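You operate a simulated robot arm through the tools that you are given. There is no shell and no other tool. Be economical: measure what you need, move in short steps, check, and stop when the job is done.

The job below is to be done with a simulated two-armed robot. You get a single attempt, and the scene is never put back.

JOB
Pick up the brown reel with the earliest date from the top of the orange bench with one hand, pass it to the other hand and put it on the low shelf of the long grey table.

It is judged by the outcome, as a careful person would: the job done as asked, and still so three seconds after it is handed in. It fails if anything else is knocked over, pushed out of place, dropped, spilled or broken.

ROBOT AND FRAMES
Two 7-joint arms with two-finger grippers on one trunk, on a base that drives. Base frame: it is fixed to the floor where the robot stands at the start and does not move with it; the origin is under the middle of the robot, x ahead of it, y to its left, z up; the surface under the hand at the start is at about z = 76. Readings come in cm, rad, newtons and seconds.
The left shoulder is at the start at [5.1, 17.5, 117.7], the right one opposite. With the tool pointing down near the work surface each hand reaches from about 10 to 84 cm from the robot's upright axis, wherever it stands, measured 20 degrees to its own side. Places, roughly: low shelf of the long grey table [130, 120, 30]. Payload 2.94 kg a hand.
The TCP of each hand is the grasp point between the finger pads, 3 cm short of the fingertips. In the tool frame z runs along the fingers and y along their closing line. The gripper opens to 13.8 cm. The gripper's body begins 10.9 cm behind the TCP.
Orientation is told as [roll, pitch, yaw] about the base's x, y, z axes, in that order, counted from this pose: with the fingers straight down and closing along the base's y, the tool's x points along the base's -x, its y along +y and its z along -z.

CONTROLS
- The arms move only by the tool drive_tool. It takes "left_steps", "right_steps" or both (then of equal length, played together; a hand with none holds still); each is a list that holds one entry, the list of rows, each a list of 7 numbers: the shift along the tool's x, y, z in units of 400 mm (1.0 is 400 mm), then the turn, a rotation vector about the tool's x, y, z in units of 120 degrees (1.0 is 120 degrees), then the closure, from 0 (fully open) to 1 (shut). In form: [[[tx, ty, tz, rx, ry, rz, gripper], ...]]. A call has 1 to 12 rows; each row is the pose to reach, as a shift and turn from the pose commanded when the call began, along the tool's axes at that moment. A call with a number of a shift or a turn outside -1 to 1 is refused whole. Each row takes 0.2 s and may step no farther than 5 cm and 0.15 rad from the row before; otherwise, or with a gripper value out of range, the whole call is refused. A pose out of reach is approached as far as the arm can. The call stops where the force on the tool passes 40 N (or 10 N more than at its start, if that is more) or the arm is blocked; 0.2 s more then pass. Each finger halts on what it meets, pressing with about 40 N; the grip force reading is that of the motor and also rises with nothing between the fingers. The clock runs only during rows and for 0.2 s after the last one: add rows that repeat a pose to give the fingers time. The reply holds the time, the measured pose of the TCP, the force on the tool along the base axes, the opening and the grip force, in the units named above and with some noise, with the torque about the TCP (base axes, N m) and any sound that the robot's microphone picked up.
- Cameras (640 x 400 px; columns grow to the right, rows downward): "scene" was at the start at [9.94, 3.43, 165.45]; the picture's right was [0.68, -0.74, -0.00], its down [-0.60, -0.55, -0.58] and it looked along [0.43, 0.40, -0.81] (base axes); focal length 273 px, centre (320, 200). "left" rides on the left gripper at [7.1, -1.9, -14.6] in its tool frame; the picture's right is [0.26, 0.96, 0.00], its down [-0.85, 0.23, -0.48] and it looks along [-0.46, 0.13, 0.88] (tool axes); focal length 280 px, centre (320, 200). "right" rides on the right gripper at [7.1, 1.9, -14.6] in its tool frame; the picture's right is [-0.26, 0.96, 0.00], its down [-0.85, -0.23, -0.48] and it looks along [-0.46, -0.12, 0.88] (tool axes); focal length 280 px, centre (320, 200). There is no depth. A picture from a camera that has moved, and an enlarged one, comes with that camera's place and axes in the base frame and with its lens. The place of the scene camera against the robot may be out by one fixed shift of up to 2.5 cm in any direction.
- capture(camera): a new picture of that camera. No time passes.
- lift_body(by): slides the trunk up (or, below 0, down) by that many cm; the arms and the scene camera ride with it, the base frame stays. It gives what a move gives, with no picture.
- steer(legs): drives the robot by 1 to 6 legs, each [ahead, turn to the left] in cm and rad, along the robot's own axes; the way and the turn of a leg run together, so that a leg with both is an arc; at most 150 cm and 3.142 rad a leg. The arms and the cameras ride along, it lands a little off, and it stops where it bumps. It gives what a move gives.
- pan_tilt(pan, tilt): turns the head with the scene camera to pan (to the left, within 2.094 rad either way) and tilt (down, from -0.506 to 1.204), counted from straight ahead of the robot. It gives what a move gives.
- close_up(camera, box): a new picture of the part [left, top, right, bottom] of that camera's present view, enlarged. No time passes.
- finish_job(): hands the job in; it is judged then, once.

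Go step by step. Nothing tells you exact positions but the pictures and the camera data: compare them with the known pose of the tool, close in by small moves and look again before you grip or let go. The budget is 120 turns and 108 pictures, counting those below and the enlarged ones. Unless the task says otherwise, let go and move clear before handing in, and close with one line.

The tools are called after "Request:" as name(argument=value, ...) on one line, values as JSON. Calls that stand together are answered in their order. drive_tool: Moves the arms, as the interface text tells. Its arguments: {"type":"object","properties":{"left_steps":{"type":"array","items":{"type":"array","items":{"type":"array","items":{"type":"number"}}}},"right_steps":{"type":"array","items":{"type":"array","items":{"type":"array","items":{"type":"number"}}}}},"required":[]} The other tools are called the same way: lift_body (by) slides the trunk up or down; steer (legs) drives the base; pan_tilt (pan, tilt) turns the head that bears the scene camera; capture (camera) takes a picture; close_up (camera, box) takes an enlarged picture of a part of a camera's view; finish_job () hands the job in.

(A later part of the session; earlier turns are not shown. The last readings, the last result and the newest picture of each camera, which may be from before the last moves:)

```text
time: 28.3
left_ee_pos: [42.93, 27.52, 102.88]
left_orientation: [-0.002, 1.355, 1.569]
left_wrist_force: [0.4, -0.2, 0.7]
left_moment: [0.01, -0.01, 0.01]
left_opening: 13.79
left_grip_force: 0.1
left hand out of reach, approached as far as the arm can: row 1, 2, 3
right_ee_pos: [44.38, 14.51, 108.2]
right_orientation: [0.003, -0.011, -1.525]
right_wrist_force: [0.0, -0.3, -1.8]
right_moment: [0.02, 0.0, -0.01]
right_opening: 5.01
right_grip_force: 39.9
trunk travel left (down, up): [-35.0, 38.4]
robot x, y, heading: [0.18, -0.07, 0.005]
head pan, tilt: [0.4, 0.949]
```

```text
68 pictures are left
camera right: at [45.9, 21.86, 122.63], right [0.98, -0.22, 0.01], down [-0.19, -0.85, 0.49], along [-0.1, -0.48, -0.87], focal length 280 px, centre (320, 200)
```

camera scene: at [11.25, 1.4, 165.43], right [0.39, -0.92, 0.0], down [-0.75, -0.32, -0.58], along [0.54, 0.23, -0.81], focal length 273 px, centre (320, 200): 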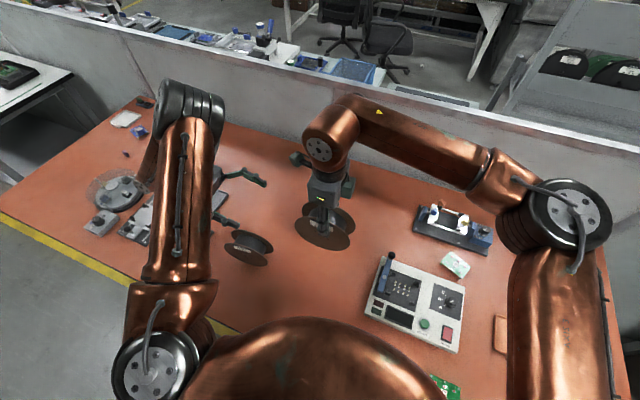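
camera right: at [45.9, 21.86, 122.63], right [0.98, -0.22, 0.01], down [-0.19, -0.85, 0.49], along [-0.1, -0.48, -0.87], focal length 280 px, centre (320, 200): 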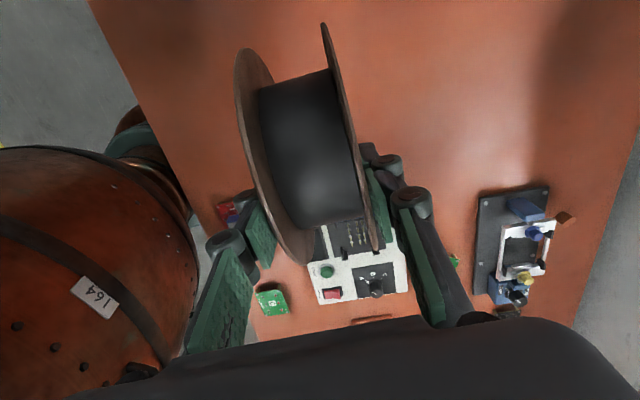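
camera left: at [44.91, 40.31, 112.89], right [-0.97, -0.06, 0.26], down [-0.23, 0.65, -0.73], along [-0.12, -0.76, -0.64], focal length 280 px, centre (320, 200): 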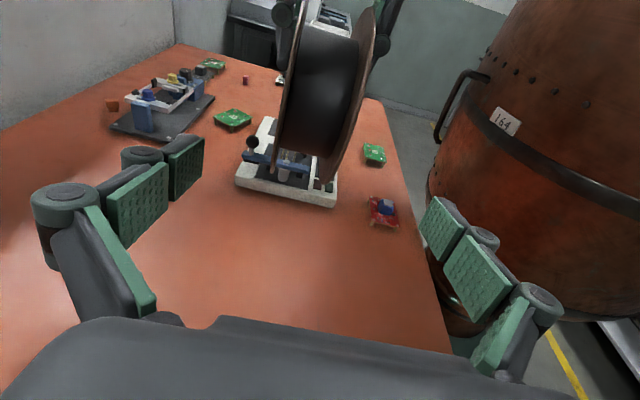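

The left hand is near its limit here, so I'll bring the reel to it with the right hand instead (+9.6 cm in y).

Request:
drive_tool(right_steps=[[[0.06, -0.0245, -0.0225, 0, 0, 0, 1], [0.12, -0.0245, -0.0225, 0, 0, 0, 1], [0.18, -0.0245, -0.0225, 0, 0, 0, 1], [0.2415, -0.0245, -0.0225, 0, 0, 0, 1]]])

Request:
capture(camera="left")

Request:
capture(camera="right")

Request:
capture(camera="scene")

```text
time: 29.3
left_ee_pos: [43.17, 28.88, 103.47]
left_orientation: [-0.12, 1.38, 1.479]
left_wrist_force: [2.9, -2.0, -0.3]
left_moment: [0.03, 0.02, -0.22]
left_opening: 13.73
left_grip_force: 0.1
right_ee_pos: [45.17, 23.2, 107.92]
right_orientation: [0.001, -0.024, -1.58]
right_wrist_force: [0.5, -1.1, -2.4]
right_moment: [0.08, 0.07, 0.0]
right_opening: 5.01
right_grip_force: 40.1
trunk travel left (down, up): [-35.0, 38.4]
robot x, y, heading: [-0.15, -0.38, -0.001]
head pan, tilt: [0.4, 0.949]
```

```text
67 pictures are left
camera left: at [44.44, 42.1, 113.2], right [-0.97, -0.08, 0.24], down [-0.23, 0.62, -0.75], along [-0.09, -0.78, -0.62], focal length 280 px, centre (320, 200)
```

left: 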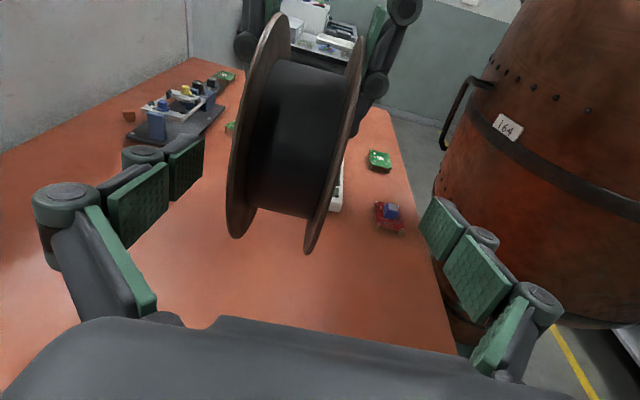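

```text
66 pictures are left
camera right: at [47.15, 30.58, 122.41], right [0.96, -0.27, 0.01], down [-0.24, -0.84, 0.49], along [-0.13, -0.48, -0.87], focal length 280 px, centre (320, 200)
```

right: 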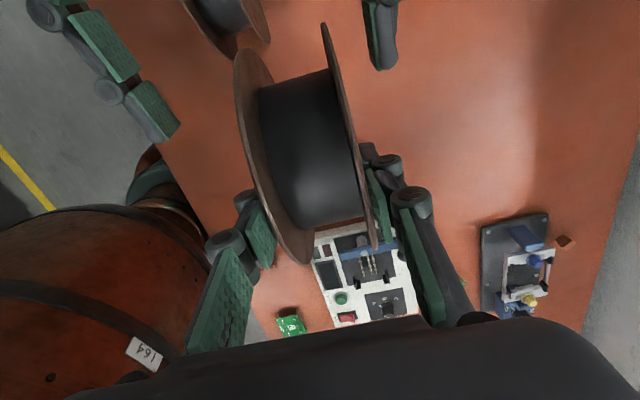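

```text
65 pictures are left
camera scene: at [10.97, 2.53, 165.49], right [0.39, -0.92, 0.01], down [-0.75, -0.32, -0.58], along [0.54, 0.22, -0.81], focal length 273 px, centre (320, 200)
```

scene: 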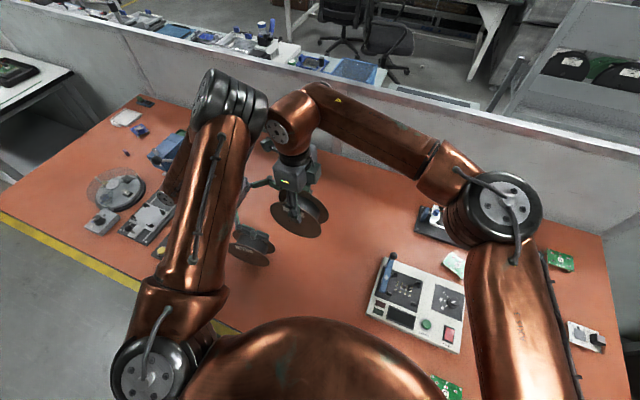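

The left elbow is nudging the right wrist in this posture. I'll back the right hand off toward (58, 2), turning it to a more natural yaw, and then have the left hand approach pointing forward-right.

Request:
drive_tool(right_steps=[[[-0.08, 0, 0, 0, 0, 0, 1], [-0.16, 0.02, -0.02, 0, 0, 0, 1], [-0.24, 0.06, -0.05, 0, 0, -0.05, 1], [-0.32, 0.12, -0.08, 0, 0, -0.1, 1], [-0.4, 0.18, -0.1, 0, 0, -0.16, 1], [-0.46, 0.23, -0.1, 0, 0, -0.22, 1], [-0.5, 0.28, -0.1, 0, 0, -0.28, 1], [-0.5275, 0.325, -0.1, 0, 0, -0.34, 1], [-0.5275, 0.325, -0.1, 0, 0, -0.4, 1], [-0.5275, 0.325, -0.1, 0, 0, -0.46, 1], [-0.5275, 0.325, -0.1, 0, 0, -0.506, 1]]])

Request:
capture(camera="scene")

Request:
capture(camera="right")

```text
time: 31.7
left_ee_pos: [43.19, 27.5, 102.75]
left_orientation: [-0.001, 1.355, 1.57]
left_wrist_force: [-1.0, -0.1, -0.4]
left_moment: [-0.01, 0.01, 0.02]
left_opening: 13.8
left_grip_force: 0.1
right_ee_pos: [56.83, 3.59, 113.15]
right_orientation: [-0.011, -0.01, -0.463]
right_wrist_force: [0.6, -0.3, -2.6]
right_moment: [0.02, -0.02, 0.0]
right_opening: 5.0
right_grip_force: 40.0
trunk travel left (down, up): [-35.0, 38.4]
robot x, y, heading: [0.11, 0.02, -0.001]
head pan, tilt: [0.4, 0.949]
```

```text
64 pictures are left
camera scene: at [11.28, 1.34, 165.43], right [0.39, -0.92, 0.0], down [-0.75, -0.32, -0.58], along [0.54, 0.23, -0.81], focal length 273 px, centre (320, 200)
```

scene: 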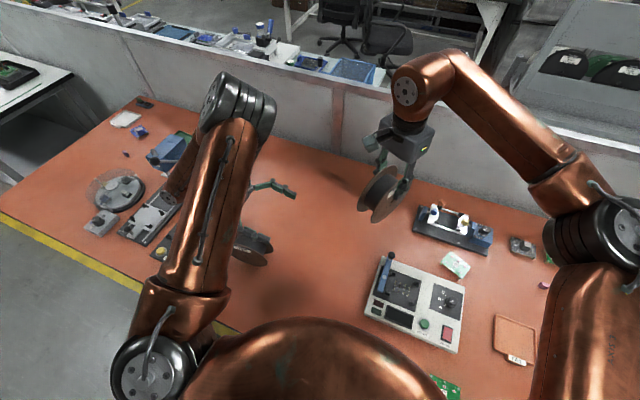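

```text
63 pictures are left
camera right: at [51.28, 8.64, 127.72], right [0.67, 0.75, -0.01], down [0.65, -0.58, 0.49], along [0.36, -0.33, -0.87], focal length 280 px, centre (320, 200)
```

right: 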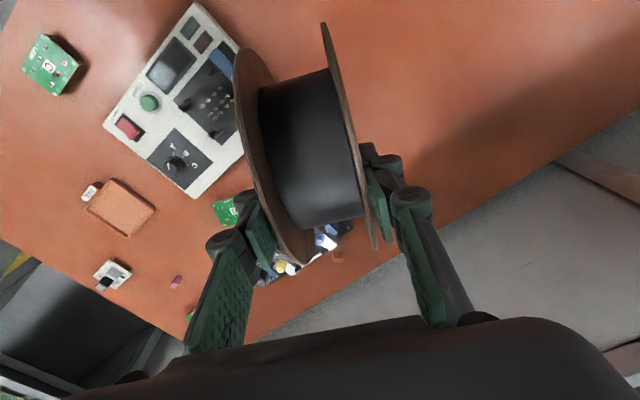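

Now I'll unwind the left hand: back out to y≈48 and fingers down.

Request:
drive_tool(left_steps=[[[0.011, 0.006, -0.045, 0, -0.054, 0, 0], [0.023, 0.0125, -0.09, 0, -0.108, 0, 0], [0.034, 0.019, -0.135, 0, -0.162, 0, 0], [0.046, 0.025, -0.18, 0, -0.216, 0, 0], [0.057, 0.031, -0.225, 0, -0.27, 0, 0], [0.068, 0.0375, -0.27, 0, -0.324, 0, 0], [0.08, 0.044, -0.315, 0, -0.378, 0, 0], [0.091, 0.05, -0.36, 0, -0.432, 0, 0], [0.103, 0.056, -0.405, 0, -0.486, 0, 0], [0.114, 0.0625, -0.45, 0, -0.54, 0, 0], [0.126, 0.069, -0.495, 0, -0.594, 0, 0], [0.137, 0.075, -0.54, 0, -0.647, 0, 0]]])

Request:
drive_tool(left_steps=[[[0, 0, 0, 0, 0, 0.07, 0], [0, 0, 0, 0, 0, 0.14, 0], [0, 0, 0, 0, 0, 0.21, 0], [0, 0, 0, 0, 0, 0.28, 0], [0, 0, 0, 0, 0, 0.35, 0], [0, 0, 0, 0, 0, 0.42, 0], [0, 0, 0, 0, 0, 0.49, 0], [0, 0, 0, 0, 0, 0.56, 0], [0, 0, 0, 0, 0, 0.63, 0], [0, 0, 0, 0, 0, 0.7, 0], [0, 0, 0, 0, 0, 0.77, 0], [0, 0, 0, 0, 0, 0.84, 0]]])

Request:
capture(camera="scene")

```text
time: 34.3
left_ee_pos: [40.17, 47.8, 112.94]
left_orientation: [0.001, 0.003, 1.567]
left_wrist_force: [-0.5, 0.2, -0.2]
left_moment: [0.01, 0.02, 0.02]
left_opening: 13.81
left_grip_force: 0.1
right_ee_pos: [56.79, 3.57, 113.18]
right_orientation: [-0.009, -0.008, -0.466]
right_wrist_force: [0.1, 0.4, -2.0]
right_moment: [0.01, 0.02, 0.0]
right_opening: 4.99
right_grip_force: 40.2
trunk travel left (down, up): [-35.0, 38.4]
robot x, y, heading: [-0.26, 0.04, 0.001]
head pan, tilt: [0.4, 0.949]
```

```text
time: 36.9
left_ee_pos: [40.05, 47.53, 112.91]
left_orientation: [-0.003, -0.002, -0.193]
left_wrist_force: [-1.3, 0.5, -0.9]
left_moment: [-0.01, 0.0, 0.01]
left_opening: 13.78
left_grip_force: 0.1
right_ee_pos: [56.87, 3.61, 113.23]
right_orientation: [-0.01, -0.008, -0.465]
right_wrist_force: [0.1, -1.3, -1.6]
right_moment: [0.01, 0.02, -0.01]
right_opening: 5.01
right_grip_force: 40.2
trunk travel left (down, up): [-35.0, 38.4]
robot x, y, heading: [0.03, 0.17, -0.0]
head pan, tilt: [0.4, 0.949]
```

```text
62 pictures are left
camera scene: at [11.29, 1.31, 165.43], right [0.39, -0.92, 0.0], down [-0.75, -0.32, -0.58], along [0.54, 0.23, -0.81], focal length 273 px, centre (320, 200)
```

scene: 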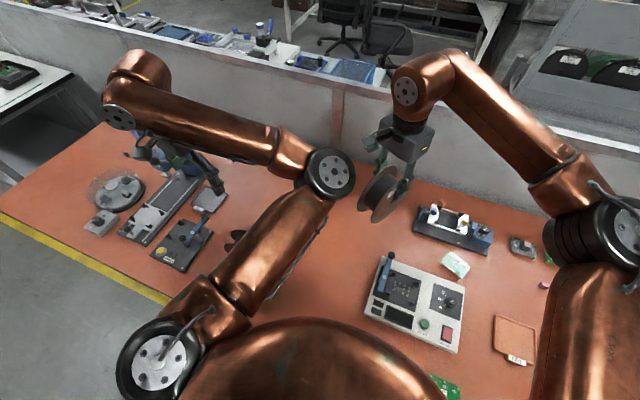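

Request:
drive_tool(left_steps=[[[-0.027, -0.01, 0, 0, -0.052, 0, 0], [-0.055, -0.02, 0, 0, -0.104, 0, 0], [-0.082, -0.03, 0, 0, -0.156, 0, 0], [-0.11, -0.04, 0, 0, -0.208, 0, 0], [-0.137, -0.05, 0, 0, -0.26, 0, 0], [-0.165, -0.06, 0, 0, -0.312, 0, 0], [-0.192, -0.07, 0, 0, -0.364, 0, 0], [-0.22, -0.08, 0, 0, -0.416, 0, 0], [-0.247, -0.09, 0, 0, -0.468, 0, 0], [-0.275, -0.1, 0, 0, -0.52, 0, 0], [-0.302, -0.113, 0, 0, -0.572, 0, 0], [-0.33, -0.127, 0, 0, -0.625, 0, 0]]])

Request:
capture(camera="scene")

Request:
capture(camera="left")

```text
time: 39.5
left_ee_pos: [54.74, 42.09, 112.45]
left_orientation: [-0.019, -1.311, -0.172]
left_wrist_force: [0.1, -0.1, -0.5]
left_moment: [0.02, 0.0, -0.01]
left_opening: 13.78
left_grip_force: 0.0
left hand out of reach, approached as far as the arm can: row 7, 8, 9, 10, 11, 12
right_ee_pos: [56.84, 3.6, 113.2]
right_orientation: [-0.01, -0.006, -0.466]
right_wrist_force: [-0.3, -0.2, -3.2]
right_moment: [0.0, -0.06, 0.02]
right_opening: 5.0
right_grip_force: 40.7
trunk travel left (down, up): [-35.0, 38.4]
robot x, y, heading: [0.01, -0.11, 0.002]
head pan, tilt: [0.4, 0.949]
```

```text
61 pictures are left
camera scene: at [11.25, 1.31, 165.43], right [0.39, -0.92, 0.0], down [-0.75, -0.32, -0.58], along [0.54, 0.23, -0.81], focal length 273 px, centre (320, 200)
```

scene: 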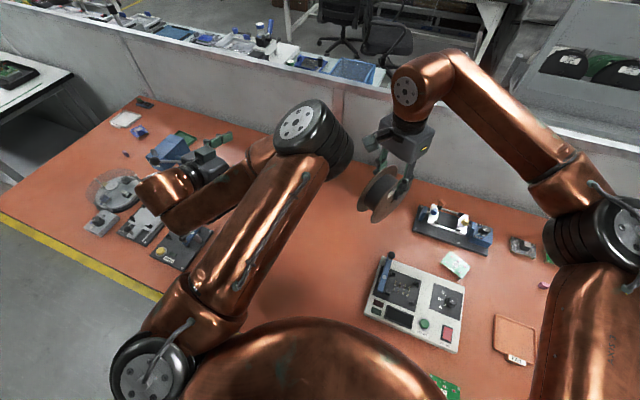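

```text
60 pictures are left
camera left: at [38.69, 43.32, 109.36], right [0.12, 0.96, -0.26], down [-0.19, 0.28, 0.94], along [0.97, -0.06, 0.22], focal length 280 px, centre (320, 200)
```

left: 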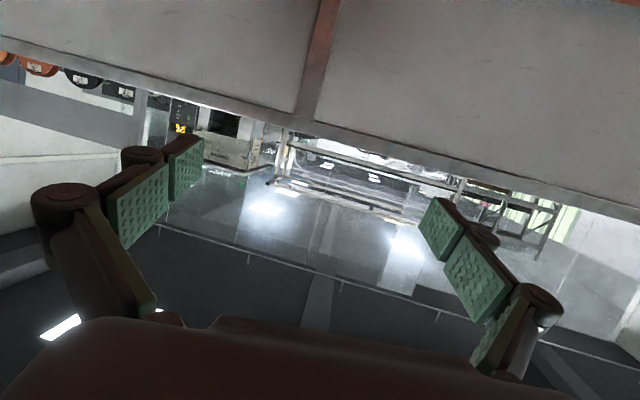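

The left arm's elbow stays inboard, so a level left approach is awkward. I'll use the other geometry: the right hand turns level and presents the reel from the right, and the left takes it from above with fingers down. First I return the left hand to fingers down and yaw +90.

Request:
drive_tool(left_steps=[[[-0.018, 0.012, -0.029, 0, 0.052, 0, 0], [-0.037, 0.025, -0.0575, 0, 0.104, 0, 0], [-0.055, 0.037, -0.086, 0, 0.156, 0, 0], [-0.073, 0.05, -0.115, 0, 0.208, 0, 0], [-0.092, 0.0625, -0.144, 0, 0.26, 0, 0], [-0.11, 0.075, -0.1725, 0, 0.312, 0, 0], [-0.128, 0.0875, -0.2, 0, 0.364, 0, 0], [-0.147, 0.1, -0.23, 0, 0.416, 0, 0], [-0.165, 0.1125, -0.26, 0, 0.468, 0, 0], [-0.183, 0.125, -0.2875, 0, 0.52, 0, 0], [-0.2, 0.1375, -0.316, 0, 0.572, 0, 0], [-0.22, 0.15, -0.345, 0, 0.625, 0, 0]]])

Request:
drive_tool(left_steps=[[[0, 0, 0, 0, 0, -0.07, 0], [0, 0, 0, 0, 0, -0.14, 0], [0, 0, 0, 0, 0, -0.21, 0], [0, 0, 0, 0, 0, -0.28, 0], [0, 0, 0, 0, 0, -0.35, 0], [0, 0, 0, 0, 0, -0.42, 0], [0, 0, 0, 0, 0, -0.49, 0], [0, 0, 0, 0, 0, -0.56, 0], [0, 0, 0, 0, 0, -0.63, 0], [0, 0, 0, 0, 0, -0.7, 0], [0, 0, 0, 0, 0, -0.77, 0], [0, 0, 0, 0, 0, -0.83, 0]]])

Request:
drive_tool(right_steps=[[[0, 0, 0, 0, 0, 0.06, 1], [0, 0, 0, 0, 0, 0.12, 1], [0, 0, 0, 0, 0, 0.18, 1], [0, 0, 0, 0, 0, 0.24, 1], [0, 0, 0, 0, 0, 0.3, 1], [0, 0, 0, 0, 0, 0.36, 1], [0, 0, 0, 0, 0, 0.42, 1], [0, 0, 0, 0, 0, 0.48, 1], [0, 0, 0, 0, 0, 0.53, 1]]])

Request:
capture(camera="scene")

```text
time: 42.1
left_ee_pos: [45.16, 50.16, 124.71]
left_orientation: [-0.005, 0.001, -0.19]
left_wrist_force: [0.8, 0.0, 0.1]
left_moment: [0.02, 0.01, -0.01]
left_opening: 13.82
left_grip_force: 0.1
right_ee_pos: [56.81, 3.53, 113.23]
right_orientation: [-0.008, -0.011, -0.467]
right_wrist_force: [0.0, 0.4, -2.9]
right_moment: [0.0, -0.01, -0.03]
right_opening: 5.01
right_grip_force: 40.2
trunk travel left (down, up): [-35.0, 38.4]
robot x, y, heading: [0.01, 0.1, 0.004]
head pan, tilt: [0.4, 0.949]
```

```text
time: 44.7
left_ee_pos: [45.04, 50.38, 124.47]
left_orientation: [-0.001, 0.004, 1.552]
left_wrist_force: [-0.1, 0.4, 0.2]
left_moment: [0.0, 0.01, -0.02]
left_opening: 13.8
left_grip_force: 0.0
right_ee_pos: [56.85, 3.54, 113.13]
right_orientation: [-0.01, -0.009, -0.465]
right_wrist_force: [0.5, 0.2, -0.9]
right_moment: [-0.02, -0.03, 0.0]
right_opening: 5.02
right_grip_force: 40.2
trunk travel left (down, up): [-35.0, 38.4]
robot x, y, heading: [0.18, 0.07, 0.001]
head pan, tilt: [0.4, 0.949]
```

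```text
time: 46.7
left_ee_pos: [45.07, 50.34, 124.68]
left_orientation: [-0.002, 0.005, 1.548]
left_wrist_force: [-1.1, -0.5, 0.3]
left_moment: [0.02, 0.05, -0.01]
left_opening: 13.78
left_grip_force: 0.1
right_ee_pos: [56.89, 3.5, 113.19]
right_orientation: [0.002, -0.015, -1.577]
right_wrist_force: [0.5, -0.1, -3.0]
right_moment: [-0.05, 0.03, 0.01]
right_opening: 5.0
right_grip_force: 40.4
trunk travel left (down, up): [-35.0, 38.4]
robot x, y, heading: [0.12, -0.24, -0.002]
head pan, tilt: [0.4, 0.949]
```

```text
59 pictures are left
camera scene: at [11.29, 1.32, 165.43], right [0.39, -0.92, 0.0], down [-0.75, -0.32, -0.58], along [0.54, 0.23, -0.81], focal length 273 px, centre (320, 200)
```

scene: 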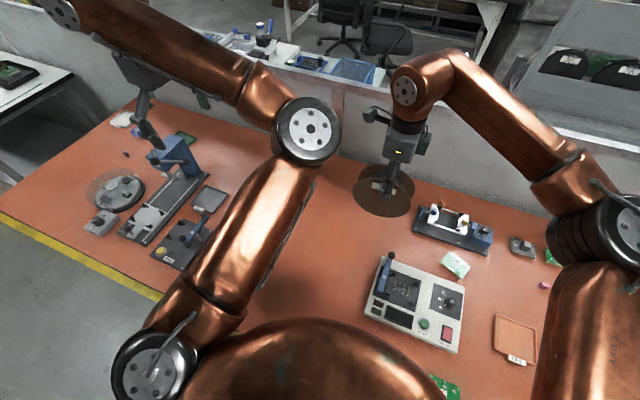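

Request:
drive_tool(right_steps=[[[0.0175, -0.01, 0.01, 0, 0.052, 0, 1], [0.035, -0.02, 0.02, 0, 0.104, 0, 1], [0.0525, -0.03, 0.03, 0, 0.156, 0, 1], [0.07, -0.04, 0.04, 0, 0.208, 0, 1], [0.0875, -0.05, 0.06, 0, 0.26, 0, 1], [0.105, -0.06, 0.08, 0, 0.312, 0, 1], [0.1225, -0.07, 0.1, 0, 0.364, 0, 1], [0.14, -0.08, 0.12, 0, 0.416, 0, 1], [0.1575, -0.09, 0.14, 0, 0.468, 0, 1], [0.175, -0.1, 0.16, 0, 0.52, 0, 1], [0.1925, -0.11, 0.18, 0, 0.572, 0, 1], [0.21, -0.125, 0.2, 0, 0.625, 0, 1]]])

Request:
capture(camera="scene")

Request:
capture(camera="left")

```text
time: 49.3
left_ee_pos: [45.28, 50.3, 124.62]
left_orientation: [-0.001, 0.006, 1.549]
left_wrist_force: [0.1, 0.1, 1.0]
left_moment: [-0.01, 0.0, -0.04]
left_opening: 13.77
left_grip_force: 0.0
right_ee_pos: [51.81, 12.07, 105.1]
right_orientation: [0.014, 1.3, -1.564]
right_wrist_force: [-0.3, 0.7, -1.3]
right_moment: [-0.09, 0.02, -0.01]
right_opening: 5.01
right_grip_force: 39.9
trunk travel left (down, up): [-35.0, 38.4]
robot x, y, heading: [-0.18, 0.2, -0.001]
head pan, tilt: [0.4, 0.949]
```

```text
58 pictures are left
camera scene: at [11.3, 1.29, 165.43], right [0.39, -0.92, 0.0], down [-0.75, -0.32, -0.58], along [0.54, 0.23, -0.81], focal length 273 px, centre (320, 200)
```

scene: 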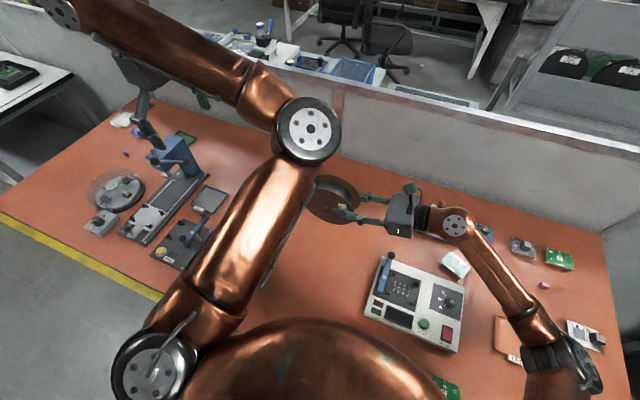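

```text
57 pictures are left
camera left: at [46.87, 43.37, 139.21], right [-0.97, -0.24, 0.0], down [-0.21, 0.86, 0.47], along [-0.11, 0.46, -0.88], focal length 280 px, centre (320, 200)
```

left: 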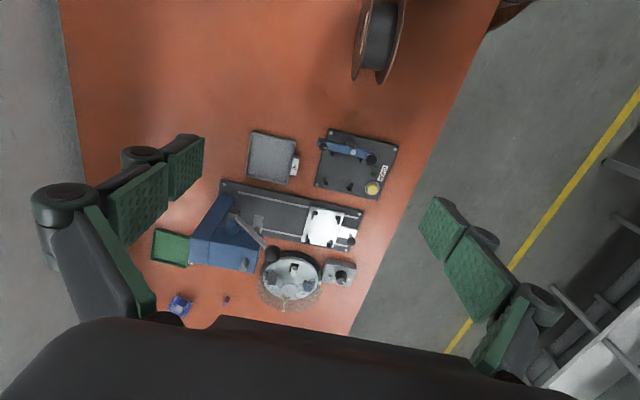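

The right hand now presents the reel level. I'll move it under toward (50, 36, 100).

Request:
drive_tool(right_steps=[[[0.0, -0.01, 0.1, 0, 0, 0, 1], [0.0, -0.02, 0.2, 0, 0, 0, 1], [0.01, -0.03, 0.3, 0, 0, 0, 1], [0.02, -0.04, 0.4, 0, 0, 0, 1], [0.03, -0.045, 0.5, 0, 0, 0, 1], [0.042, -0.045, 0.61, 0, 0, 0, 1]]])

Request:
capture(camera="scene")

Request:
capture(camera="left")

Request:
capture(camera="right")

```text
time: 50.7
left_ee_pos: [45.12, 50.53, 124.52]
left_orientation: [-0.001, 0.007, 1.549]
left_wrist_force: [-0.7, 0.4, -0.5]
left_moment: [-0.07, 0.0, 0.01]
left_opening: 13.8
left_grip_force: 0.0
right_ee_pos: [50.24, 35.92, 99.91]
right_orientation: [0.013, 1.294, -1.565]
right_wrist_force: [-0.2, 0.1, -2.2]
right_moment: [-0.05, 0.03, 0.0]
right_opening: 5.0
right_grip_force: 40.3
trunk travel left (down, up): [-35.0, 38.4]
robot x, y, heading: [0.24, -0.04, -0.002]
head pan, tilt: [0.4, 0.949]
```

```text
56 pictures are left
camera scene: at [11.32, 1.62, 165.42], right [0.39, -0.92, 0.0], down [-0.75, -0.32, -0.58], along [0.54, 0.22, -0.81], focal length 273 px, centre (320, 200)
```

scene: 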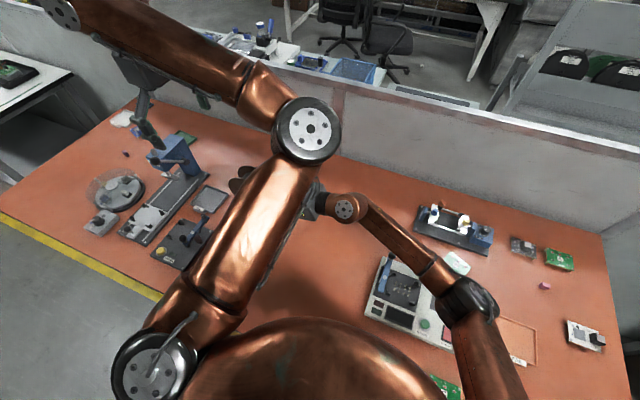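

```text
55 pictures are left
camera left: at [46.88, 43.66, 139.11], right [-0.97, -0.24, 0.0], down [-0.21, 0.86, 0.47], along [-0.11, 0.46, -0.88], focal length 280 px, centre (320, 200)
```

left: 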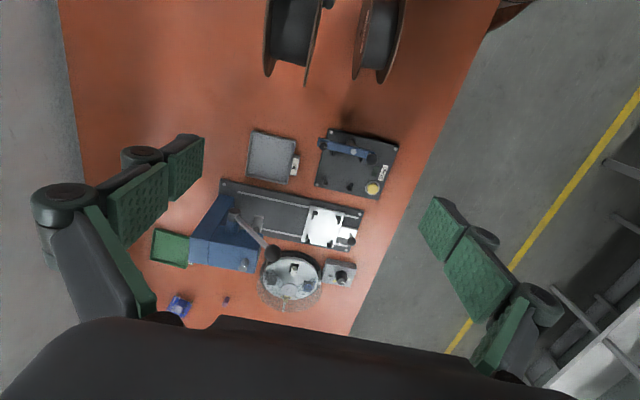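

```text
54 pictures are left
camera right: at [52.05, 23.88, 110.74], right [0.97, -0.08, -0.25], down [-0.23, -0.69, -0.69], along [-0.12, 0.72, -0.68], focal length 280 px, centre (320, 200)
```

right: 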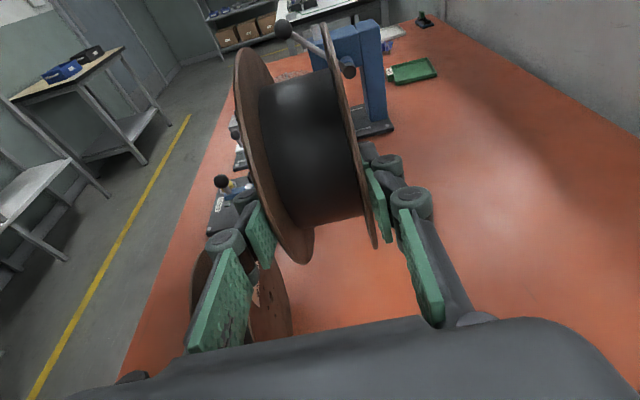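

Request:
drive_tool(left_steps=[[[0.084, -0.044, 0.03, 0, 0, 0, 0], [0.168, -0.089, 0.1, 0, 0, 0, 0], [0.2525, -0.133, 0.17, 0, 0, 0, 0], [0.2525, -0.133, 0.22, 0, 0, 0, 0]]])

Request:
capture(camera="scene")

Request:
capture(camera="left")

Request:
capture(camera="right")

```text
time: 51.7
left_ee_pos: [47.84, 41.15, 115.58]
left_orientation: [0.0, 0.006, 1.544]
left_wrist_force: [0.6, 0.7, -1.4]
left_moment: [-0.02, 0.02, -0.01]
left_opening: 13.79
left_grip_force: 0.0
left hand out of reach, approached as far as the arm can: row 2, 3, 4
right_ee_pos: [50.09, 36.03, 99.93]
right_orientation: [0.01, 1.295, -1.565]
right_wrist_force: [0.6, -0.1, -2.8]
right_moment: [-0.08, 0.01, 0.0]
right_opening: 5.02
right_grip_force: 39.8
trunk travel left (down, up): [-35.0, 38.4]
robot x, y, heading: [-0.07, 0.19, -0.001]
head pan, tilt: [0.4, 0.949]
```

```text
53 pictures are left
camera scene: at [11.37, 1.47, 165.42], right [0.39, -0.92, 0.0], down [-0.75, -0.32, -0.58], along [0.54, 0.23, -0.81], focal length 273 px, centre (320, 200)
```

scene: 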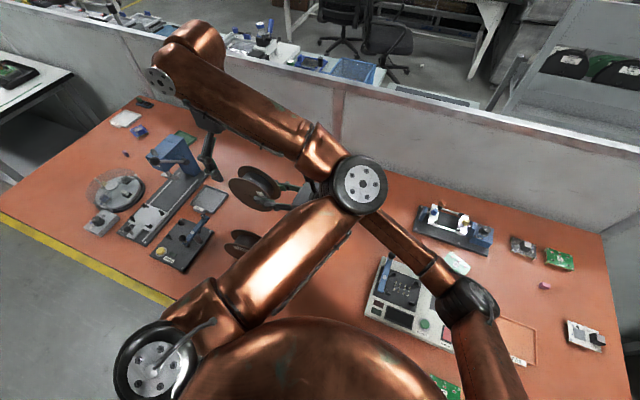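

```text
52 pictures are left
camera left: at [49.55, 34.18, 130.09], right [-0.97, -0.24, 0.0], down [-0.21, 0.86, 0.47], along [-0.11, 0.46, -0.88], focal length 280 px, centre (320, 200)
```

left: 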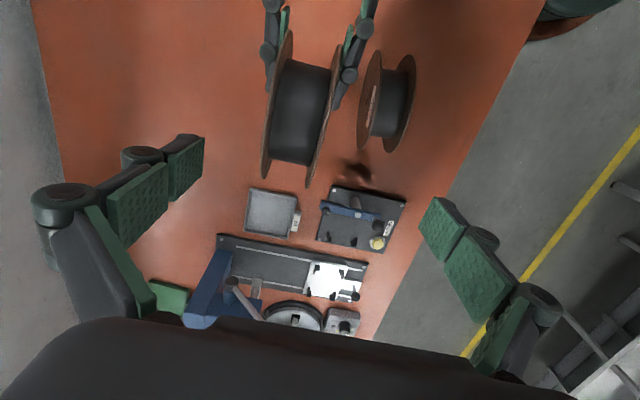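

```text
51 pictures are left
camera right: at [52.06, 23.75, 110.77], right [0.97, -0.08, -0.25], down [-0.23, -0.69, -0.69], along [-0.12, 0.72, -0.68], focal length 280 px, centre (320, 200)
```

right: 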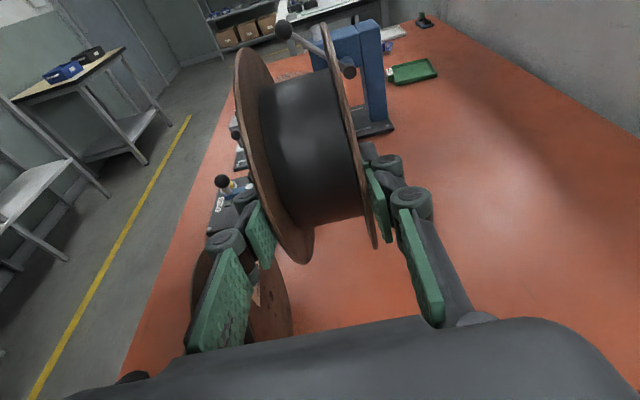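

Request:
drive_tool(left_steps=[[[0, 0.02, 0.1, 0, 0, 0, 0], [0, 0.03, 0.18, 0, 0, 0, 0]]], right_steps=[[[0, -0.04, 0, 0, 0, 0, 1], [0.005, -0.08, 0.02, 0, 0, 0, 1]]])

Request:
capture(camera="left")

Request:
capture(camera="right")

```text
time: 52.3
left_ee_pos: [46.55, 41.16, 108.27]
left_orientation: [-0.003, 0.006, 1.547]
left_wrist_force: [-0.1, 0.3, -1.2]
left_moment: [-0.02, -0.01, -0.03]
left_opening: 13.8
left_grip_force: 0.1
right_ee_pos: [46.97, 36.71, 100.04]
right_orientation: [0.011, 1.293, -1.567]
right_wrist_force: [-0.6, -0.5, -1.4]
right_moment: [-0.08, 0.01, 0.0]
right_opening: 4.99
right_grip_force: 40.4
trunk travel left (down, up): [-35.0, 38.4]
robot x, y, heading: [-0.1, 0.08, 0.001]
head pan, tilt: [0.4, 0.949]
```

```text
50 pictures are left
camera left: at [48.22, 34.19, 122.97], right [-0.97, -0.24, 0.0], down [-0.21, 0.86, 0.47], along [-0.11, 0.46, -0.88], focal length 280 px, centre (320, 200)
```

left: 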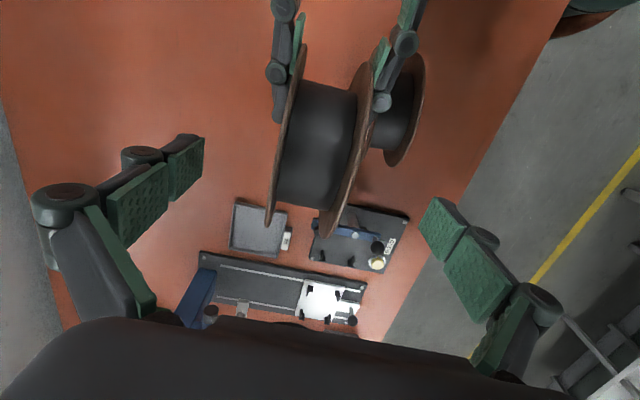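

```text
49 pictures are left
camera right: at [48.81, 24.59, 110.94], right [0.97, -0.08, -0.25], down [-0.23, -0.69, -0.69], along [-0.12, 0.72, -0.68], focal length 280 px, centre (320, 200)
```

right: 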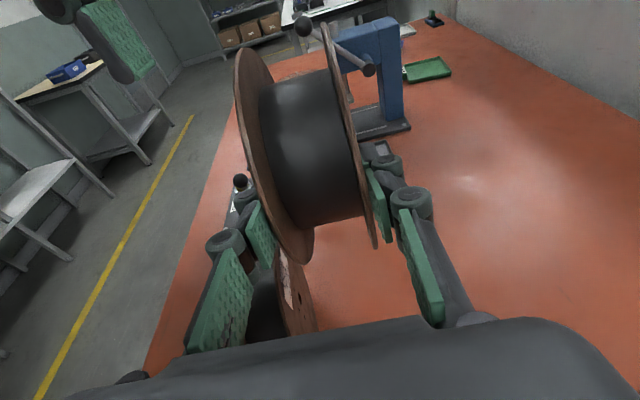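

Aligned. I'll lower the left hand to z≈104.5, keeping its tips clear of the right-hand fingertips, and check before closing.

Request:
drive_tool(left_steps=[[[-0.015, -0.008, 0.05, 0, 0, 0, 0], [-0.015, -0.008, 0.095, 0, 0, 0, 0.2], [-0.015, -0.008, 0.095, 0, 0, 0, 0.45]]])

Request:
capture(camera="left")

Request:
capture(camera="right")

```text
time: 53.1
left_ee_pos: [47.03, 41.64, 104.86]
left_orientation: [-0.007, 0.005, 1.548]
left_wrist_force: [0.6, 0.7, 0.3]
left_moment: [0.0, -0.02, 0.0]
left_opening: 8.79
left_grip_force: 0.9
right_ee_pos: [46.83, 36.57, 99.42]
right_orientation: [0.004, 1.288, -1.571]
right_wrist_force: [0.7, 1.0, -1.8]
right_moment: [-0.09, 0.02, 0.0]
right_opening: 5.01
right_grip_force: 40.1
trunk travel left (down, up): [-35.0, 38.4]
robot x, y, heading: [-0.12, -0.14, -0.002]
head pan, tilt: [0.4, 0.949]
```

```text
48 pictures are left
camera left: at [48.72, 34.75, 119.46], right [-0.97, -0.24, -0.01], down [-0.21, 0.86, 0.47], along [-0.11, 0.46, -0.88], focal length 280 px, centre (320, 200)
```

left: 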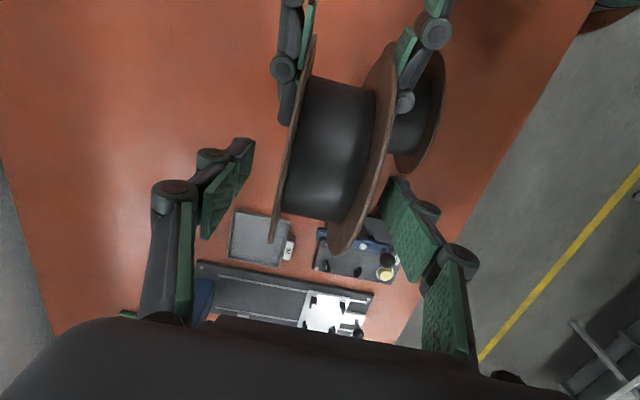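

```text
47 pictures are left
camera right: at [48.77, 24.6, 110.27], right [0.96, -0.08, -0.25], down [-0.23, -0.69, -0.68], along [-0.12, 0.72, -0.69], focal length 280 px, centre (320, 200)
```

right: 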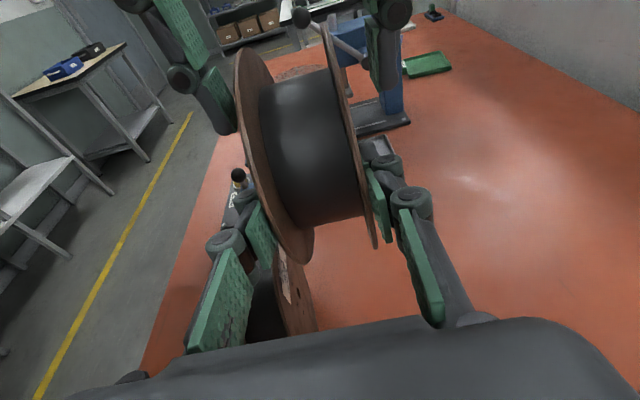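

Fingers flank the flanges evenly. Closing the left hand.

Request:
drive_tool(left_steps=[[[0, 0, 0, 0, 0, 0, 0.58], [0, 0, 0, 0, 0, 0, 0.66], [0, 0, 0, 0, 0, 0, 0.8], [0, 0, 0, 0, 0, 0, 1], [0, 0, 0, 0, 0, 0, 1], [0, 0, 0, 0, 0, 0, 1]]])

Request:
capture(camera="left")

Request:
capture(camera="right")

```text
time: 54.5
left_ee_pos: [47.06, 41.61, 104.79]
left_orientation: [-0.003, 0.004, 1.547]
left_wrist_force: [-14.1, 6.8, 1.9]
left_moment: [0.08, 0.69, 0.4]
left_opening: 5.03
left_grip_force: 39.9
right_ee_pos: [46.92, 36.59, 99.3]
right_orientation: [0.01, 1.287, -1.566]
right_wrist_force: [14.6, -6.7, -4.4]
right_moment: [0.1, 0.1, -1.11]
right_opening: 5.01
right_grip_force: 39.9
trunk travel left (down, up): [-35.0, 38.4]
robot x, y, heading: [0.09, 0.32, 0.004]
head pan, tilt: [0.4, 0.949]
```

```text
46 pictures are left
camera left: at [48.73, 34.68, 119.37], right [-0.97, -0.24, 0.0], down [-0.21, 0.86, 0.47], along [-0.11, 0.46, -0.88], focal length 280 px, centre (320, 200)
```

left: 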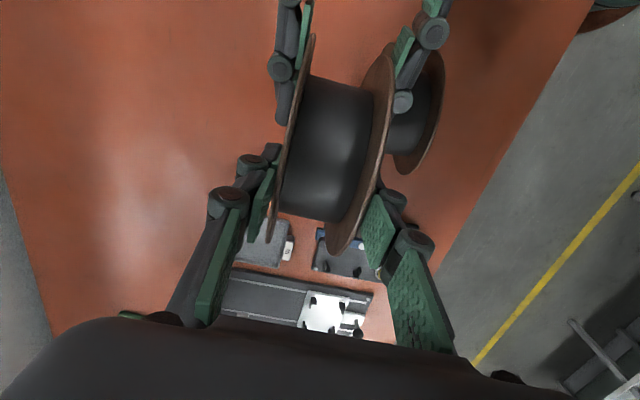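

```text
45 pictures are left
camera right: at [48.83, 24.56, 110.26], right [0.97, -0.08, -0.25], down [-0.23, -0.69, -0.68], along [-0.12, 0.72, -0.69], focal length 280 px, centre (320, 200)
```

right: 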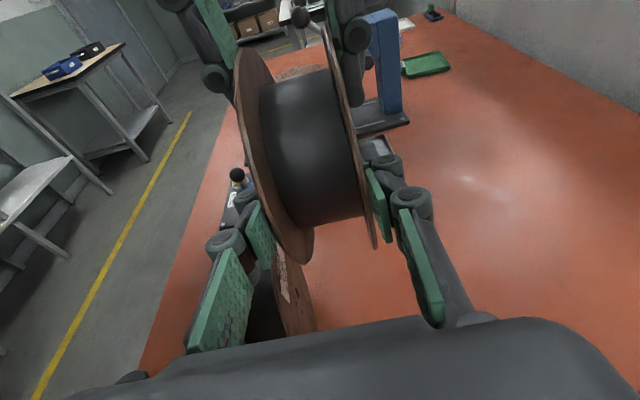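

Both hands hold it (left 5.03 cm, 40 N). I'll release the right and back it out along its fingers.

Request:
drive_tool(right_steps=[[[0, 0, 0, 0, 0, 0, 0.6], [0, 0, 0, 0, 0, 0, 0.45], [0, 0, 0, 0, 0, 0, 0.35], [0, 0, 0, 0, 0, 0, 0.3], [0, 0, -0.06, 0, 0, 0, 0.3], [0, 0, -0.15, 0, 0, 0, 0.3], [0, 0, -0.25, 0, 0, 0, 0.3], [0, 0, -0.35, 0, 0, 0, 0.3], [0, 0, -0.45, 0, 0, 0, 0.3], [0, 0, -0.55, 0, 0, 0, 0.3]]])

Request:
capture(camera="left")

Request:
capture(camera="scene")

```text
time: 56.1
left_ee_pos: [47.08, 41.42, 104.75]
left_orientation: [-0.005, 0.004, 1.545]
left_wrist_force: [0.4, -0.9, -1.8]
left_moment: [0.04, -0.06, -0.03]
left_opening: 5.0
left_grip_force: 40.2
right_ee_pos: [48.25, 27.01, 101.84]
right_orientation: [-0.001, 1.283, -1.599]
right_wrist_force: [3.7, -0.1, -2.0]
right_moment: [0.45, 0.25, 0.8]
right_opening: 9.68
right_grip_force: 0.0
trunk travel left (down, up): [-35.0, 38.4]
robot x, y, heading: [-0.4, -0.17, -0.003]
head pan, tilt: [0.4, 0.949]
stopped in row 8 (right hand): the force on the tool passed its limit at 101 N (the readings are from after the stop); the commanded pose is now the measured one
```

```text
44 pictures are left
camera left: at [48.74, 34.5, 119.37], right [-0.97, -0.24, 0.0], down [-0.21, 0.86, 0.47], along [-0.11, 0.46, -0.88], focal length 280 px, centre (320, 200)
```

left: 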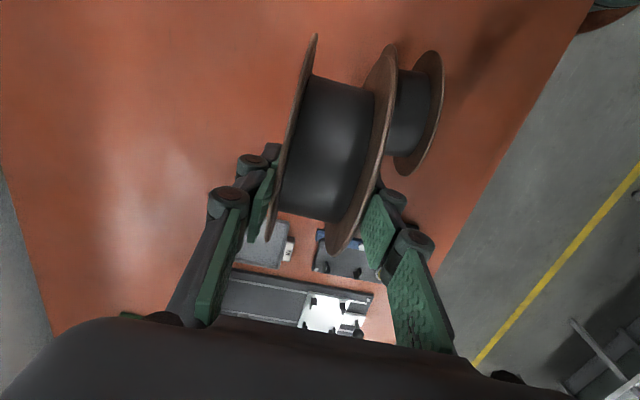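

```text
43 pictures are left
camera scene: at [11.25, 1.21, 165.43], right [0.39, -0.92, 0.0], down [-0.75, -0.32, -0.58], along [0.54, 0.23, -0.81], focal length 273 px, centre (320, 200)
```

scene: 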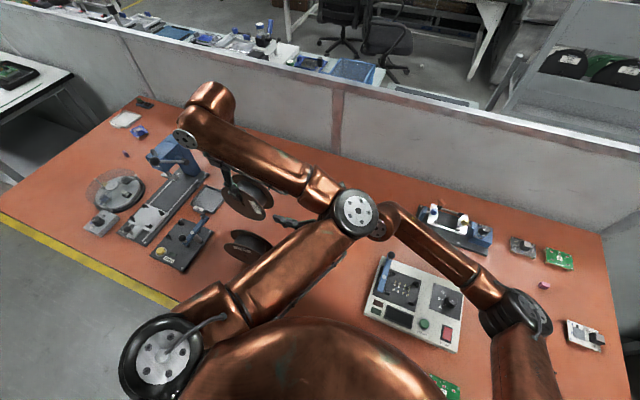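

The reel is safe in the left hand. The right hand bumped the left elbow while retreating, so I'll lower it and withdraw level.

Request:
drive_tool(right_steps=[[[-0.05, 0.03, 0.014, 0, 0, 0, 0.3], [-0.1, 0.06, 0.03, 0, 0, 0, 0.3], [-0.12, 0.08, -0.05, 0, 0, 0, 0.3], [-0.14, 0.1, -0.15, 0, 0, 0, 0.3], [-0.165, 0.12, -0.25, 0, 0, 0, 0.3], [-0.19, 0.14, -0.35, 0, 0, 0, 0.3], [-0.22, 0.14, -0.46, 0, 0, 0, 0.3], [-0.25, 0.14, -0.57, 0, 0, 0, 0.3]]])

Request:
capture(camera="scene")

```text
time: 57.9
left_ee_pos: [47.13, 41.53, 104.88]
left_orientation: [-0.002, 0.007, 1.546]
left_wrist_force: [0.6, -0.6, -2.1]
left_moment: [0.05, -0.01, 0.02]
left_opening: 4.99
left_grip_force: 39.5
right_ee_pos: [52.99, 2.41, 98.46]
right_orientation: [0.001, 1.284, -1.597]
right_wrist_force: [0.1, -0.3, 0.2]
right_moment: [-0.02, 0.01, 0.01]
right_opening: 9.65
right_grip_force: 0.1
trunk travel left (down, up): [-35.0, 38.4]
robot x, y, heading: [-0.47, -0.03, 0.0]
head pan, tilt: [0.4, 0.949]
```

```text
42 pictures are left
camera scene: at [11.25, 1.16, 165.44], right [0.39, -0.92, 0.0], down [-0.75, -0.32, -0.58], along [0.54, 0.23, -0.81], focal length 273 px, centre (320, 200)
```

scene: 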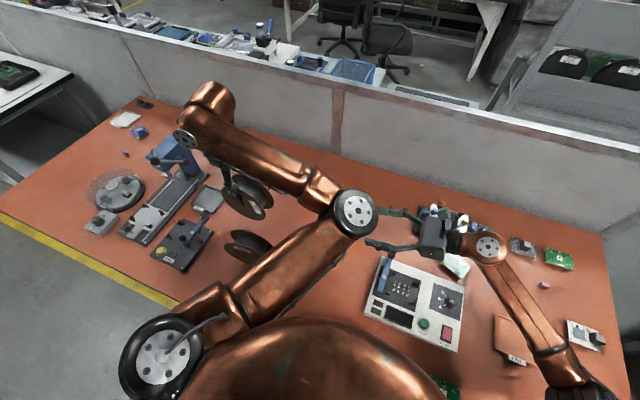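

Request:
drive_tool(right_steps=[[[0.08, 0, -0.02, 0, 0, 0, 0.3], [0.15, -0.02, -0.05, 0, -0.05, 0, 0.3], [0.2, -0.04, -0.1, 0, -0.1, 0, 0.3], [0.25, -0.06, -0.15, 0, -0.16, 0, 0.3], [0.28, -0.08, -0.2, 0, -0.22, 0, 0.3], [0.3, -0.1, -0.25, 0, -0.28, 0, 0.3], [0.31, -0.12, -0.3, 0, -0.34, 0, 0.3], [0.32, -0.14, -0.35, 0, -0.4, 0, 0.3], [0.33, -0.16, -0.4, 0, -0.46, 0, 0.3], [0.33, -0.18, -0.44, 0, -0.52, 0, 0.3], [0.33, -0.2, -0.485, 0, -0.57, 0, 0.3], [0.33, -0.2, -0.485, 0, -0.61, 0, 0.3]]])

Request:
drive_tool(right_steps=[[[0.03, -0.02, -0.02, 0, 0, -0.06, 0.3], [0.06, -0.04, -0.04, 0, 0, -0.12, 0.3], [0.06, -0.08, -0.06, 0, 0, -0.18, 0.3], [0.06, -0.12, -0.06, 0, 0, -0.24, 0.3], [0.06, -0.16, -0.06, 0, 0, -0.3, 0.3], [0.06, -0.2, -0.06, 0, 0, -0.36, 0.3], [0.06, -0.24, -0.06, 0, 0, -0.42, 0.3], [0.06, -0.28, -0.06, 0, 0, -0.48, 0.3], [0.06, -0.32, -0.06, 0, 0, -0.54, 0.3], [0.06, -0.36, -0.06, 0, 0, -0.6, 0.3], [0.06, -0.38, -0.06, 0, 0, -0.66, 0.3], [0.06, -0.4, -0.06, 0, 0, -0.72, 0.3]]], left_steps=[[[0, 0.02, -0.06, 0, 0, 0, 1], [0, 0.04, -0.12, 0, 0, 0, 1], [0, 0.06, -0.18, 0, 0, 0, 1], [0, 0.08, -0.24, 0, 0, 0, 1], [0, 0.1, -0.3, 0, 0, 0, 1], [0, 0.12, -0.36, 0, 0, 0.05, 1], [0, 0.14, -0.4, 0, 0, 0.11, 1], [0, 0.16, -0.42, 0, 0, 0.17, 1], [0, 0.18, -0.42, 0, 0, 0.23, 1], [0, 0.18, -0.42, 0, 0, 0.29, 1], [0, 0.18, -0.42, 0, 0, 0.35, 1], [0, 0.18, -0.42, 0, 0, 0.41, 1]]])

Request:
capture(camera="scene")

```text
time: 60.5
left_ee_pos: [47.12, 41.48, 104.7]
left_orientation: [-0.004, 0.006, 1.546]
left_wrist_force: [-0.9, 0.4, -2.0]
left_moment: [-0.02, -0.01, 0.03]
left_opening: 5.01
left_grip_force: 40.0
right_ee_pos: [44.94, -12.16, 116.89]
right_orientation: [-0.002, 0.004, -1.595]
right_wrist_force: [-0.1, 0.9, -0.1]
right_moment: [-0.02, -0.01, -0.01]
right_opening: 9.65
right_grip_force: 0.1
trunk travel left (down, up): [-35.0, 38.4]
robot x, y, heading: [-0.13, -0.39, 0.001]
head pan, tilt: [0.4, 0.949]
```

```text
time: 63.1
left_ee_pos: [39.85, 41.85, 121.54]
left_orientation: [-0.005, 0.001, 0.686]
left_wrist_force: [-0.4, 0.3, -1.3]
left_moment: [-0.01, -0.01, 0.01]
left_opening: 5.01
left_grip_force: 40.7
right_ee_pos: [28.83, -9.58, 119.24]
right_orientation: [0.004, 0.001, -0.086]
right_wrist_force: [0.7, 0.0, -0.1]
right_moment: [0.01, -0.04, -0.01]
right_opening: 9.64
right_grip_force: 0.2
trunk travel left (down, up): [-35.0, 38.4]
robot x, y, heading: [-0.1, 0.04, -0.002]
head pan, tilt: [0.4, 0.949]
```

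```text
41 pictures are left
camera scene: at [11.26, 1.32, 165.43], right [0.39, -0.92, 0.0], down [-0.75, -0.32, -0.58], along [0.54, 0.23, -0.81], focal length 273 px, centre (320, 200)
```

scene: 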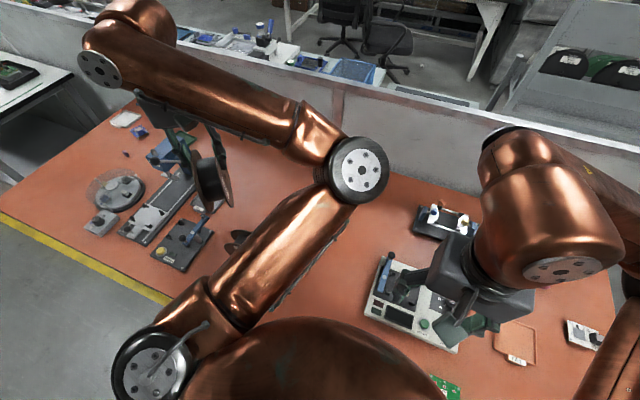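

The handover is done and both arms are clear. Next is the drive round the partition: back off, turn left along the aisle and look.

Request:
steer(legs=[[-55, 0], [0, 1.571]])

Request:
pan_tilt(pan=-0.3, tilt=0.45)

Request:
capture(camera="scene")

```text
time: 70.1
left_ee_pos: [-97.57, 40.06, 121.48]
left_orientation: [-0.008, 0.0, 2.253]
left_wrist_force: [-0.1, 0.2, -1.4]
left_moment: [-0.01, 0.0, -0.01]
left_opening: 5.01
left_grip_force: 39.7
right_ee_pos: [-46.06, 28.85, 119.1]
right_orientation: [0.004, 0.002, 1.477]
right_wrist_force: [0.3, -0.4, -0.3]
right_moment: [0.01, -0.03, -0.02]
right_opening: 9.66
right_grip_force: 0.1
trunk travel left (down, up): [-35.0, 38.4]
robot x, y, heading: [-55.89, 0.07, 1.57]
head pan, tilt: [0.4, 0.949]
```

```text
time: 71.2
left_ee_pos: [-97.38, 40.2, 121.5]
left_orientation: [-0.005, 0.002, 2.252]
left_wrist_force: [0.2, -0.5, -1.9]
left_moment: [-0.02, -0.04, 0.0]
left_opening: 5.0
left_grip_force: 40.0
right_ee_pos: [-46.16, 28.77, 119.16]
right_orientation: [0.006, 0.002, 1.478]
right_wrist_force: [-0.6, 0.6, 0.3]
right_moment: [0.02, 0.0, 0.01]
right_opening: 9.66
right_grip_force: 0.0
trunk travel left (down, up): [-35.0, 38.4]
robot x, y, heading: [-55.94, -0.02, 1.569]
head pan, tilt: [-0.3, 0.45]
```

```text
40 pictures are left
camera scene: at [-53.24, 11.98, 169.62], right [0.95, -0.3, 0.0], down [-0.13, -0.42, -0.9], along [0.27, 0.86, -0.44], focal length 273 px, centre (320, 200)
```

scene: 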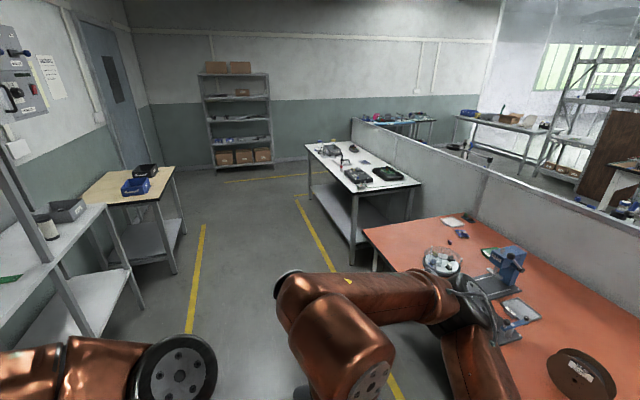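

The aisle is clear, with the partition end near (86, 335). I drive ahead, drifting slightly right.

Request:
steer(legs=[[0, -0.1], [150, 0], [120, 0]])

Request:
pan_tilt(pan=-0.8, tilt=0.45)

Request:
capture(camera="scene")

```text
time: 84.8
left_ee_pos: [-61.82, 310.8, 121.62]
left_orientation: [-0.006, 0.002, 2.153]
left_wrist_force: [0.4, 0.5, -1.9]
left_moment: [-0.02, 0.01, 0.03]
left_opening: 5.02
left_grip_force: 40.2
right_ee_pos: [-11.89, 294.27, 119.2]
right_orientation: [0.006, 0.003, 1.377]
right_wrist_force: [0.3, 0.5, -0.3]
right_moment: [-0.01, -0.01, -0.01]
right_opening: 9.65
right_grip_force: 0.2
trunk travel left (down, up): [-35.0, 38.4]
robot x, y, heading: [-24.58, 266.6, 1.467]
head pan, tilt: [-0.3, 0.45]
```

```text
time: 85.7
left_ee_pos: [-61.85, 310.64, 121.58]
left_orientation: [-0.007, 0.003, 2.155]
left_wrist_force: [-0.2, 0.4, -2.6]
left_moment: [-0.01, 0.0, 0.01]
left_opening: 5.02
left_grip_force: 39.7
right_ee_pos: [-11.97, 294.33, 119.27]
right_orientation: [0.006, 0.003, 1.378]
right_wrist_force: [0.8, 0.0, 0.4]
right_moment: [0.03, -0.01, 0.01]
right_opening: 9.68
right_grip_force: 0.0
trunk travel left (down, up): [-35.0, 38.4]
robot x, y, heading: [-24.69, 266.99, 1.468]
head pan, tilt: [-0.799, 0.45]
```

```text
39 pictures are left
camera scene: at [-16.9, 275.55, 169.63], right [0.62, -0.79, 0.0], down [-0.34, -0.27, -0.9], along [0.71, 0.56, -0.44], focal length 273 px, centre (320, 200)
```

scene: 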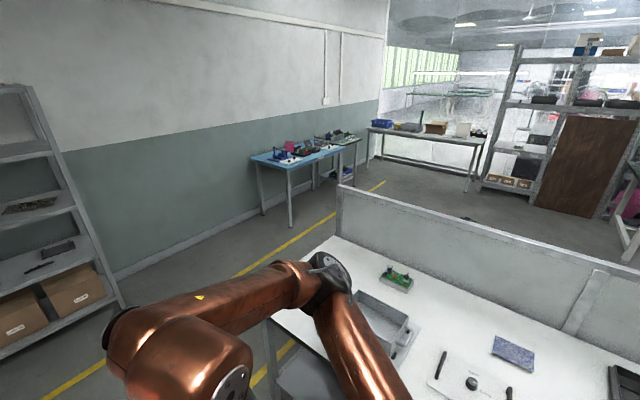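

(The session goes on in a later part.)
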